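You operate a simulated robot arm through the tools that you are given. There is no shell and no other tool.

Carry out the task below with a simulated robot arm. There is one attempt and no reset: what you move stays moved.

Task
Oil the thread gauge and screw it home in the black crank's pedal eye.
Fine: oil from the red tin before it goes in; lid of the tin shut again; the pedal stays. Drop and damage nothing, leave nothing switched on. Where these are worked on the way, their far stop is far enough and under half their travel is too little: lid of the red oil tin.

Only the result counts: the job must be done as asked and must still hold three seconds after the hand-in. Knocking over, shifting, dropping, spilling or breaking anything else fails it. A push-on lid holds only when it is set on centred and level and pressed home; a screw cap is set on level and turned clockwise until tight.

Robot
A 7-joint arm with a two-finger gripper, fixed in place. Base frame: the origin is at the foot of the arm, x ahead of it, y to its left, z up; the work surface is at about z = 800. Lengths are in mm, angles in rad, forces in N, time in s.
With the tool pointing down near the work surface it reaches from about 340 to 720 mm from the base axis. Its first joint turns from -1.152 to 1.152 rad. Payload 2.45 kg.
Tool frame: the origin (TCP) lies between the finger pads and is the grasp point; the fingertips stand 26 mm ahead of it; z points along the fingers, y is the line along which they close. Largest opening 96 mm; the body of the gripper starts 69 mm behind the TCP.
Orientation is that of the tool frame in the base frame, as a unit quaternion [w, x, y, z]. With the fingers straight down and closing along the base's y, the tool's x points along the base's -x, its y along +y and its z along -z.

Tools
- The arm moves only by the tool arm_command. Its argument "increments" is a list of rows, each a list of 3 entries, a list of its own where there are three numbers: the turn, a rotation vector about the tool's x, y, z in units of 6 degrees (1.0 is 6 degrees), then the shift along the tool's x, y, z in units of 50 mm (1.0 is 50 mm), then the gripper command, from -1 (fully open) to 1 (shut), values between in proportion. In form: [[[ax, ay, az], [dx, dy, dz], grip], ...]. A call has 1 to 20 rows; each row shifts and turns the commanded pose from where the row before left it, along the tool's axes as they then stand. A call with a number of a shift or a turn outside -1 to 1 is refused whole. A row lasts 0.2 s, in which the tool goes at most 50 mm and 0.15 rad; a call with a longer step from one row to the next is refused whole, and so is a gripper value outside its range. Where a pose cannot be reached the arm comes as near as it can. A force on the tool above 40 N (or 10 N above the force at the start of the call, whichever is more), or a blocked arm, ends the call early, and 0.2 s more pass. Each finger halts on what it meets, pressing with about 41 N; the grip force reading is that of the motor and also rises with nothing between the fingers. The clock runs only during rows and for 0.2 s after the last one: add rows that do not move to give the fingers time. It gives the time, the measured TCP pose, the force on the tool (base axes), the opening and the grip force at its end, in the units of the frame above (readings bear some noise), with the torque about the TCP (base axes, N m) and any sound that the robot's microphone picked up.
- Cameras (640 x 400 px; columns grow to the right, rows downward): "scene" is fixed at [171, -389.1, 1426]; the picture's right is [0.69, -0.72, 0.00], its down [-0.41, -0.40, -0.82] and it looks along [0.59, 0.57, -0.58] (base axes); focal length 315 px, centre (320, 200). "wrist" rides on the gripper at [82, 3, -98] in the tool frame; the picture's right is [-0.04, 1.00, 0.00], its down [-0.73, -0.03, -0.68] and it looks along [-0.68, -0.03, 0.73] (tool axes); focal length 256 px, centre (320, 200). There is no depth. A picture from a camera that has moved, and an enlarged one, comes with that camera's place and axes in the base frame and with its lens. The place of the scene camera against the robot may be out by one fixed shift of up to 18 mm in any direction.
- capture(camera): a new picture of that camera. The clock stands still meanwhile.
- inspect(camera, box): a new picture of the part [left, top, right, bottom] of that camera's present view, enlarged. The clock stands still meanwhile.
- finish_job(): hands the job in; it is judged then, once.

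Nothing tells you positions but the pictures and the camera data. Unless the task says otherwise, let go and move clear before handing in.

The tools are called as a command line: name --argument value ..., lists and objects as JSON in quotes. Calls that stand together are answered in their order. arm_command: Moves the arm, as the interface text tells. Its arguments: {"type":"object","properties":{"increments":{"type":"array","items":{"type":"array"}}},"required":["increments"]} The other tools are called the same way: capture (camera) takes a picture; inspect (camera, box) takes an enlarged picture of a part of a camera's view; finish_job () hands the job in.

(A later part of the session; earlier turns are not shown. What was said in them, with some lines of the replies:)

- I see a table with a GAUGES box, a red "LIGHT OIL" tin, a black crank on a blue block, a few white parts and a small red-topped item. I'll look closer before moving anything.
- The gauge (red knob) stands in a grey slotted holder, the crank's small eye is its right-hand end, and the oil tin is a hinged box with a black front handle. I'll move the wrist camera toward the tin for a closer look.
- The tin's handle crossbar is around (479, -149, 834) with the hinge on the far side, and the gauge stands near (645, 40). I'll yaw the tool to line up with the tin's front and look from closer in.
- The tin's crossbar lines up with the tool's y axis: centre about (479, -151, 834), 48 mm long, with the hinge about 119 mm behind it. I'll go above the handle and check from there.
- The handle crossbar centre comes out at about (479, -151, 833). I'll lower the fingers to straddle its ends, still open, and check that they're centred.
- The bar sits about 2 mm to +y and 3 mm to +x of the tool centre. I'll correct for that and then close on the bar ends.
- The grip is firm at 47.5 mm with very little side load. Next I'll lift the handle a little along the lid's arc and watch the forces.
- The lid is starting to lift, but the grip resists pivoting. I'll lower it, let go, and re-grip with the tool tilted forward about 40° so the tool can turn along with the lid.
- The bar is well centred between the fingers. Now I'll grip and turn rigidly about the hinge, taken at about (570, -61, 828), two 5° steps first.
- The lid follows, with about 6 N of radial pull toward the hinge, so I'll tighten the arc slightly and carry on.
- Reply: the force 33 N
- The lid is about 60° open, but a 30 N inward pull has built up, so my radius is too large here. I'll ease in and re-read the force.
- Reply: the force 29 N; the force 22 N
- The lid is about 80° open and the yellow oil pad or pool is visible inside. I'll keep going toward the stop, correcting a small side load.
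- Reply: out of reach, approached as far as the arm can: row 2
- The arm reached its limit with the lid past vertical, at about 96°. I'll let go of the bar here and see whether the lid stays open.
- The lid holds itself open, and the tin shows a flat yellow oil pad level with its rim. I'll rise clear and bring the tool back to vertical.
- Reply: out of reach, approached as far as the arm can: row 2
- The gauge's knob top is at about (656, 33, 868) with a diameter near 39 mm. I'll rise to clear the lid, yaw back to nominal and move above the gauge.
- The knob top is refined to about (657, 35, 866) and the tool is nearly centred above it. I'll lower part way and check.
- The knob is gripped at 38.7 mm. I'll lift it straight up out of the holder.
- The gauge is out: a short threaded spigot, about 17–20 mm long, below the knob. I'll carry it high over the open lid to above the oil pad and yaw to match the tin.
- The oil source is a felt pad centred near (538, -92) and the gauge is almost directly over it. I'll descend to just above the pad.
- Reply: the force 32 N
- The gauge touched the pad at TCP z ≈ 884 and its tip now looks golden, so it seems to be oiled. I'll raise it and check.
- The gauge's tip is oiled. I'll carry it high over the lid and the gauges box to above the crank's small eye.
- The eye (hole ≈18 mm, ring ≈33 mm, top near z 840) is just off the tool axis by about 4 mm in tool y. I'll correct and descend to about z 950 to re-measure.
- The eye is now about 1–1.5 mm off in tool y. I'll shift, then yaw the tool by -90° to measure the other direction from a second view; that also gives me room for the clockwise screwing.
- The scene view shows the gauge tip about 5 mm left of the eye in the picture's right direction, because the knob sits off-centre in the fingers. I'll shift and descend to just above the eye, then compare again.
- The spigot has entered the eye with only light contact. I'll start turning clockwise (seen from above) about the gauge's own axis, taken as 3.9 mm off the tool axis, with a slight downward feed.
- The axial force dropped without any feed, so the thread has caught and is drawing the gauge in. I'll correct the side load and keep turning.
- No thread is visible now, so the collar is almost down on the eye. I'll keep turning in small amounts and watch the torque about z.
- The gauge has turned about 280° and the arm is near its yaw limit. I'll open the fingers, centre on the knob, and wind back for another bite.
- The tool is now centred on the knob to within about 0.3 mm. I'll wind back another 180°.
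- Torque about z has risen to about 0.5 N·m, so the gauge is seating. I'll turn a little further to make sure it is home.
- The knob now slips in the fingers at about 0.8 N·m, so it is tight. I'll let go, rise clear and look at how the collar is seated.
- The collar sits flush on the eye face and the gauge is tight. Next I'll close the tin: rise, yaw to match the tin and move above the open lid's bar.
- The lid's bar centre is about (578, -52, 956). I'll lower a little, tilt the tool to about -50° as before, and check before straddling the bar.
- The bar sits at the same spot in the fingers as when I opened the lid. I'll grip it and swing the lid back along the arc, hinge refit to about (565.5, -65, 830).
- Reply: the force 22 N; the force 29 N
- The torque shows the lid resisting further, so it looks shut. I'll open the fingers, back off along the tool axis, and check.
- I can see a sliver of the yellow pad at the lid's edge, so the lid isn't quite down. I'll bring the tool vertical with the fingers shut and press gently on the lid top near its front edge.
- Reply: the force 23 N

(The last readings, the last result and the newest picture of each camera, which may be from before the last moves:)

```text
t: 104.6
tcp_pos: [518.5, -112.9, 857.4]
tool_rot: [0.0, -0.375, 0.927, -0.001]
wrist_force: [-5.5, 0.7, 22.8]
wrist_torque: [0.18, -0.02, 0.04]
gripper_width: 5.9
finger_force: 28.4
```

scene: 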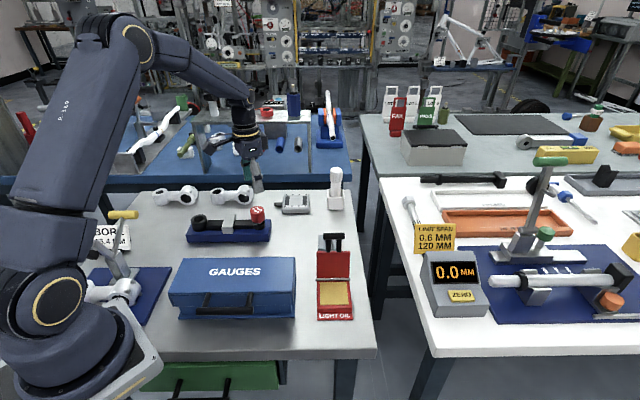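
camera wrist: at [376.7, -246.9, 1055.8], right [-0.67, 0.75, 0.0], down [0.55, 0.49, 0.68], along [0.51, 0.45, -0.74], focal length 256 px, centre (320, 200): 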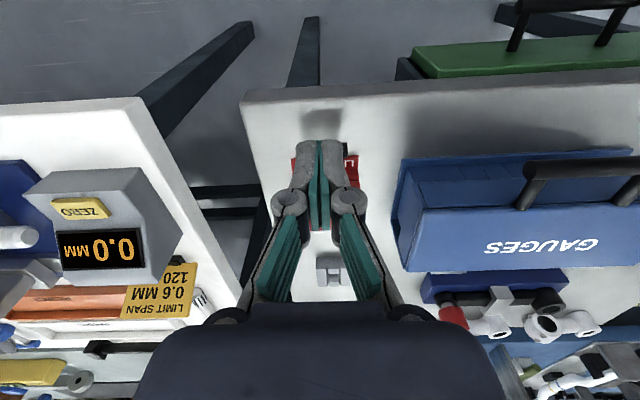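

arm_command --increments '[[[0, 0, 0], [0, 0, -0.3], 1], [[0, 0, 0], [0, 0, -0.8], 1], [[0, 0, 0], [0.5, 0, -0.5], 1], [[0, 0, 0], [0.9, 0, 0], 1], [[0, 0, 0], [0.9, 0, 0], 1], [[0, -1, 0], [0, 0, 0], 1], [[0, -1, 0], [0, 0, 0], 1], [[0, -1, 0], [0, 0, 0], 1], [[0, -1, 0], [0, 0, 0], 1], [[0, -1, 0], [0, 0, 0], 1], [[0, -1, 0], [0, 0, 0], 1], [[0, 0, 0], [0, 0, 0], 1]]'

capture --camera "wrist"

```text
t: 107.2
tcp_pos: [436.5, -192.3, 936.7]
tool_rot: [0.287, -0.356, 0.882, 0.116]
wrist_force: [-0.7, -0.2, 0.2]
wrist_torque: [0.02, 0.01, -0.02]
gripper_width: 0.0
finger_force: 28.2
```

```text
taken
camera wrist: at [345.4, -276.6, 968.1], right [-0.67, 0.74, 0.02], down [0.16, 0.11, 0.98], along [0.72, 0.66, -0.2], focal length 256 px, centre (320, 200)
```

wrist: 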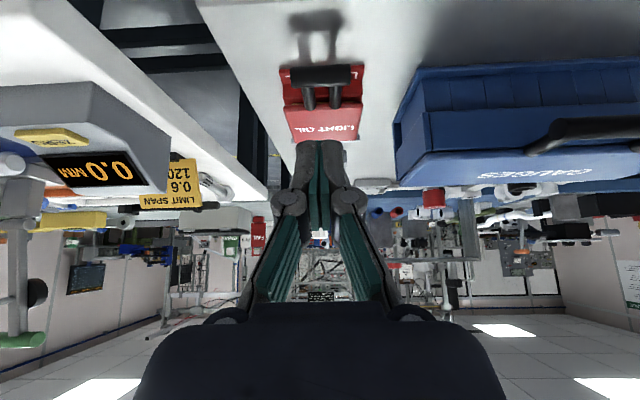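

arm_command --increments '[[[0, 0, 0], [0.43, 0, 0.566], 1], [[0, -0.5, 0], [0.43, 0, 0.566], 1], [[0, -1, 0], [0, 0, 0], 1], [[0, 0, 0], [0, 0, 0], 1]]'

inspect --camera "wrist" --box '[270, 60, 380, 160]'

capture --camera "wrist"

```text
t: 108.2
tcp_pos: [435.5, -192.2, 865.8]
tool_rot: [0.355, -0.346, 0.857, 0.143]
wrist_force: [-0.5, -0.4, 0.4]
wrist_torque: [0.0, -0.03, -0.01]
gripper_width: 0.1
finger_force: 28.2
```

```text
4.00 times, centred on (325, 110) of wrist
camera zoom: at [341.8, -279.3, 877.6], right [-0.67, 0.74, 0.03], down [0.05, 0.01, 1.0], along [0.74, 0.67, -0.04], focal length 1024 px, centre (300, 560)
```

zoom: 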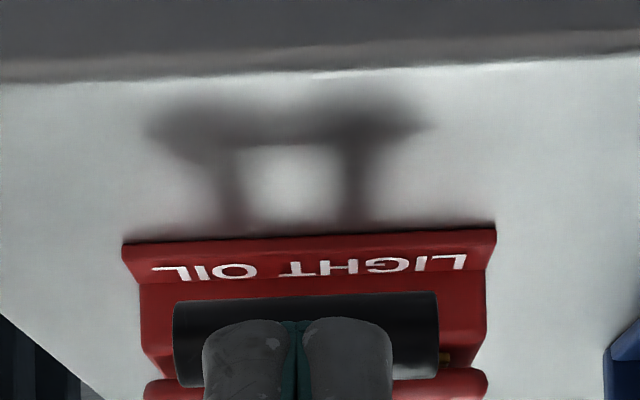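

```text
taken
camera wrist: at [341.8, -279.3, 877.6], right [-0.67, 0.74, 0.03], down [0.05, 0.01, 1.0], along [0.74, 0.67, -0.04], focal length 256 px, centre (320, 200)
```

wrist: 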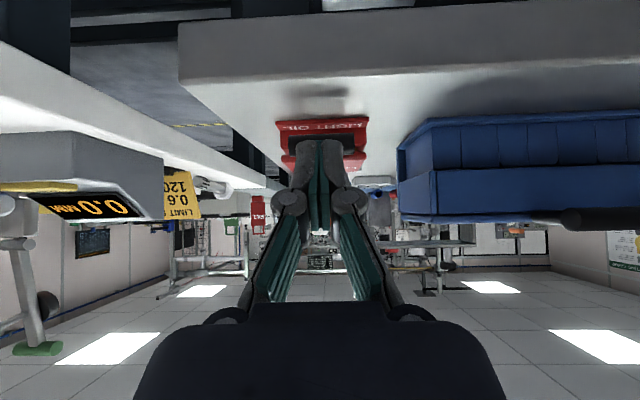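

I still see a thin yellow edge, but that may be how the closed lid looks over the proud pad. I'll clear the arm out of the fixed camera's view and compare with the very first picture.

arm_command --increments '[[[0, 0, 0], [-0.67, 0, -0.74], 1], [[0, 0, 0], [-0.67, 0, -0.74], 1], [[0, 1, 0], [-0.6, 0, -0.7], 1], [[0, 1, 0], [0, 0, -0.5], 1], [[0, 1, 0], [0, 0, -0.5], 1], [[0, 1, 0], [0, 0, 0], 1], [[0, 1, 0], [0, 0, 0], 1], [[0, 1, 0], [0, 0, 0], 1], [[0, 1, 0], [0, 0, 0], 1], [[0, 0, 0.917], [0, 0, 0], 0.5], [[0, 0, 0.917], [0, 0, 0], 0], [[0, 0, 0.917], [0, 0, 0], -0.3], [[0, 0, 0.917], [0, 0, 0], -0.3], [[0, 0, 0.917], [0, 0, 0], -0.3], [[0, 0, 0.917], [0, 0, 0], -0.3], [[0, 0, 0.917], [0, 0, 0], -0.3], [[0, 0, 0.917], [0, 0, 0], -0.3], [[0, 0, 0], [0, 0, 0], -0.3]]'

```text
t: 112.0
tcp_pos: [408.2, -221.7, 1051.7]
tool_rot: [0.018, 0.001, 1.0, 0.018]
wrist_force: [-0.7, -0.1, -0.7]
wrist_torque: [0.01, -0.02, -0.03]
gripper_width: 62.4
finger_force: 0.0
```

arm_command --increments '[[[0, 0, 0], [-0.08, 0.95, 0], -0.3], [[0, 0, 0], [-0.08, 0.95, 0], -0.3], [[0, 0, 0], [-0.08, 0.95, 0], -0.3], [[0, 0, 0], [-0.08, 0.95, 0], -0.3], [[0, 0, 0], [-0.08, 0.95, 0], -0.3], [[0, 0, 0], [-0.08, 0.95, 0], -0.3], [[0, 0, 0], [-0.08, 0.95, 0], -0.3], [[0, 0, 0], [-0.08, 0.95, 0], -0.3], [[0, 0, 0], [0, 0, 0], -0.3]]'

inspect --camera "scene" --box '[290, 255, 380, 345]'

capture --camera "scene"

inspect --camera "scene" --box '[150, 160, 370, 340]'

```text
t: 114.0
tcp_pos: [440.0, 159.9, 1065.7]
tool_rot: [0.018, 0.001, 1.0, 0.018]
wrist_force: [0.3, 0.0, -0.9]
wrist_torque: [-0.03, -0.03, -0.01]
gripper_width: 62.5
finger_force: 0.0
```

```text
4.44 times, centred on (335, 300) of scene
camera zoom: at [171.1, -389.1, 1426.0], right [0.69, -0.72, 0.0], down [-0.41, -0.4, -0.82], along [0.59, 0.57, -0.58], focal length 1400 px, centre (253, -244)
```

zoom: 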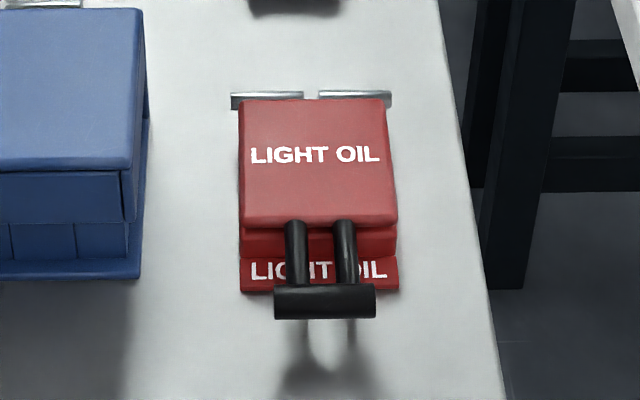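

```text
taken
```

scene: 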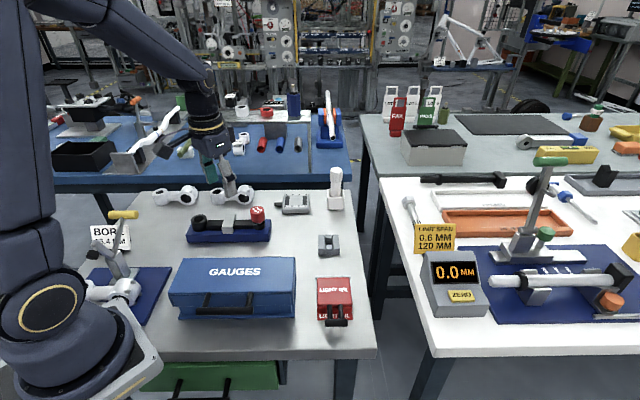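

```text
2.22 times, centred on (260, 250) of scene
camera zoom: at [171.1, -389.1, 1426.0], right [0.69, -0.72, 0.0], down [-0.41, -0.4, -0.82], along [0.59, 0.57, -0.58], focal length 700 px, centre (453, 89)
```

zoom: 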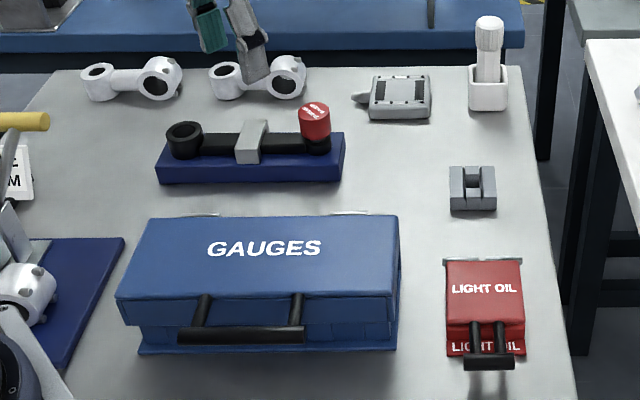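

The tin in the fixed camera now matches the first picture exactly: shut and not shifted. Before handing in I want a low-angle look at the gauge collar to confirm it is fully seated, so I'll bring the wrist camera round.

arm_command --increments '[[[0.343, 0.343, 0], [0, 0, 0], -0.56], [[0, 0, -0.917], [0, 0, 0], -0.56], [[0, 0, -0.917], [0, 0, 0], -0.56], [[0, 0, -0.917], [0, 0, 0], -0.56], [[0, 0, -0.917], [0, 0, 0], -0.56], [[0, 0, -0.917], [0, 0, 0], -0.56], [[0, 0, -0.917], [0, 0, 0], -0.56], [[0, 0, -0.917], [0, 0, 0], -0.56], [[0, 0, -0.917], [0, 0, 0], -0.56], [[0, -1, 0], [0, 0, 0], -0.56], [[0, -1, 0], [0, 0, 0], -0.56], [[0, -1, 0], [0, 0, 0], -0.56], [[0, -1, 0], [0, 0, 0], -0.56], [[0, 0, 0], [0.089, -0.204, 0.875], -0.56], [[0, 0, 0], [0.089, -0.204, 0.875], -0.56], [[0, 0, 0], [0.089, -0.204, 0.875], -0.56], [[0, 0, 0], [0.089, -0.204, 0.875], -0.56], [[0, 0, 0], [0, 0, 0], -0.56]]'

capture --camera "wrist"

```text
t: 117.8
tcp_pos: [508.2, 170.7, 898.3]
tool_rot: [0.194, -0.367, 0.907, 0.077]
wrist_force: [-0.3, 0.7, -0.4]
wrist_torque: [0.03, 0.02, -0.01]
gripper_width: 74.6
finger_force: 0.1
```

```text
taken
camera wrist: at [423.4, 92.2, 954.2], right [-0.67, 0.74, 0.01], down [0.3, 0.25, 0.92], along [0.68, 0.62, -0.39], focal length 256 px, centre (320, 200)
```

wrist: 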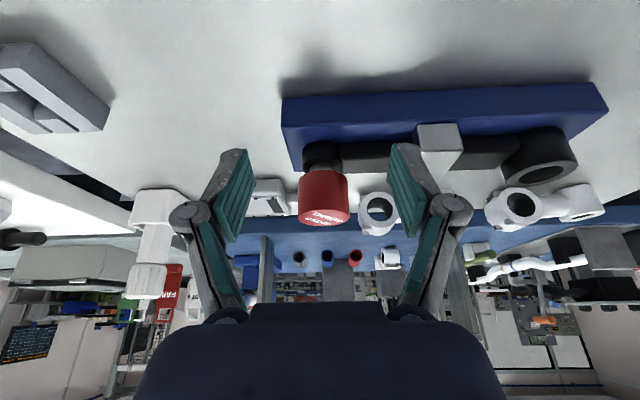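

inspect --camera "wrist" --box '[290, 120, 370, 230]'

```text
3.64 times, centred on (330, 175) of wrist
camera zoom: at [423.4, 92.2, 954.2], right [-0.67, 0.74, 0.01], down [0.3, 0.25, 0.92], along [0.68, 0.62, -0.39], focal length 931 px, centre (284, 291)
```

zoom: 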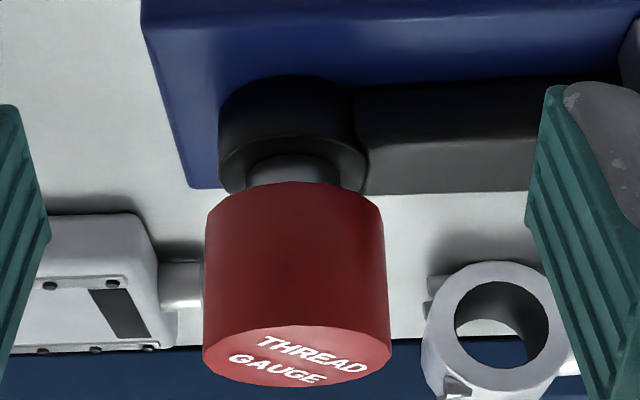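

arm_command --increments '[[[0, -0.5, 0], [0.127, 0, 0.272], -0.56], [[0, -0.5, 0], [0.127, 0, 0.272], -0.56], [[0, 0, 0], [0, 0, 0], -0.56]]'

inspect --camera "wrist" --box '[290, 110, 370, 220]'

```text
t: 118.6
tcp_pos: [508.5, 168.1, 868.7]
tool_rot: [0.241, -0.361, 0.896, 0.097]
wrist_force: [0.2, 1.1, 0.7]
wrist_torque: [-0.02, -0.03, 0.0]
gripper_width: 74.6
finger_force: 0.2
```

```text
3.64 times, centred on (330, 165) of wrist
camera zoom: at [420.7, 88.4, 913.4], right [-0.67, 0.74, 0.02], down [0.23, 0.18, 0.96], along [0.71, 0.64, -0.3], focal length 931 px, centre (284, 327)
```

zoom: 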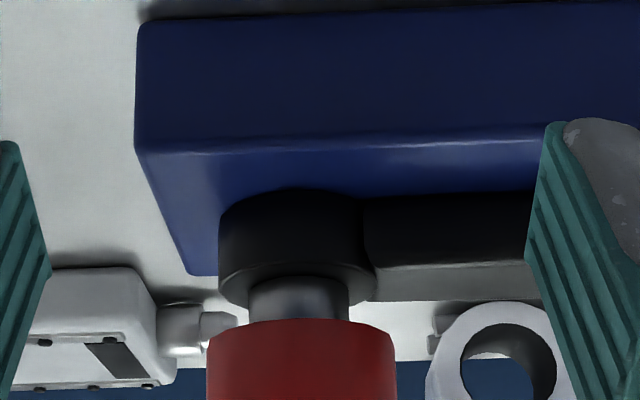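

The low-angle view shows the collar flat against the eye face with no thread or gap visible, so the gauge is home. I'll retreat upward, clear of everything.

arm_command --increments '[[[0, 0, 0], [-0.42, 0, -0.79], -0.56], [[0, 0, 0], [-0.42, 0, -0.79], -0.56], [[0, 0, 0], [-0.42, 0, -0.79], -0.56], [[0, 0, 0], [-0.42, 0, -0.79], -0.56], [[0, 0, 0], [0, 0, 0], -0.56], [[0, 0, 0], [0, 0, 0], -0.56]]'

capture --camera "scene"

inspect --camera "scene" --box '[150, 160, 370, 340]'

```text
t: 120.0
tcp_pos: [504.8, 164.6, 1048.4]
tool_rot: [0.241, -0.361, 0.896, 0.096]
wrist_force: [0.2, 0.2, 0.1]
wrist_torque: [0.01, -0.05, -0.03]
gripper_width: 75.0
finger_force: 0.1
```

```text
taken
```

scene: 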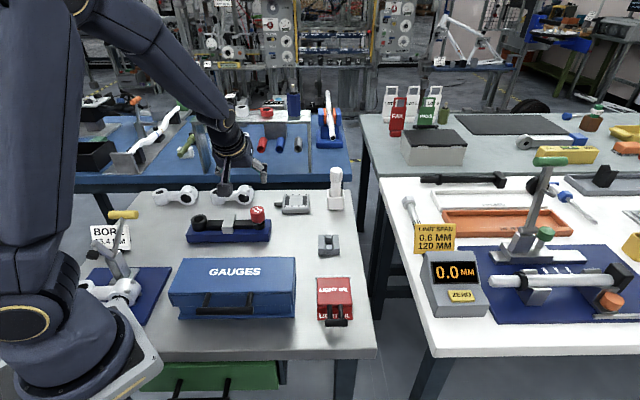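

```text
2.22 times, centred on (260, 250) of scene
camera zoom: at [171.0, -389.1, 1426.0], right [0.69, -0.72, 0.0], down [-0.41, -0.4, -0.82], along [0.59, 0.57, -0.58], focal length 700 px, centre (453, 89)
```

zoom: 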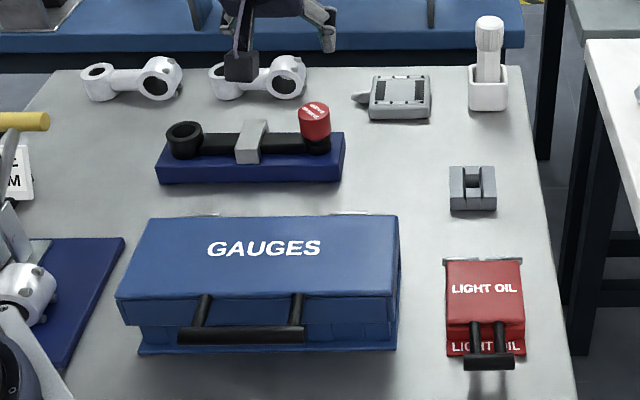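

The oiled gauge is screwed home in the black crank's small eye, the oil tin is shut, and the pedal and everything else look unmoved. The arm is clear, so I'm handing in.

finish_job

```text
The job is handed in.
```

I oiled the thread gauge on the red tin's pad, screwed it home in the black crank's pedal eye, and shut the tin again. I've handed the job in; the tool gave no verdict.

- **Gauge:** I turned it clockwise until the knob slipped in the fingers at about 0.8 N·m. A low-angle look shows the collar flat on the eye face, with no thread showing.
- **Oil:** The gauge's tip turned golden when it touched the pad, and stayed that way until it went into the eye.
- **Tin lid:** I opened it past vertical, to about 96°, where the arm ran out of reach; I did not find its far stop. After closing it I pressed it down with about 23 N, and the fixed camera's view of the tin then matched the first picture.
- **Everything else:** The pedal and the other things on the bench look unmoved. Nothing was dropped, and I switched nothing on. The arm had let go and was clear before I handed in.
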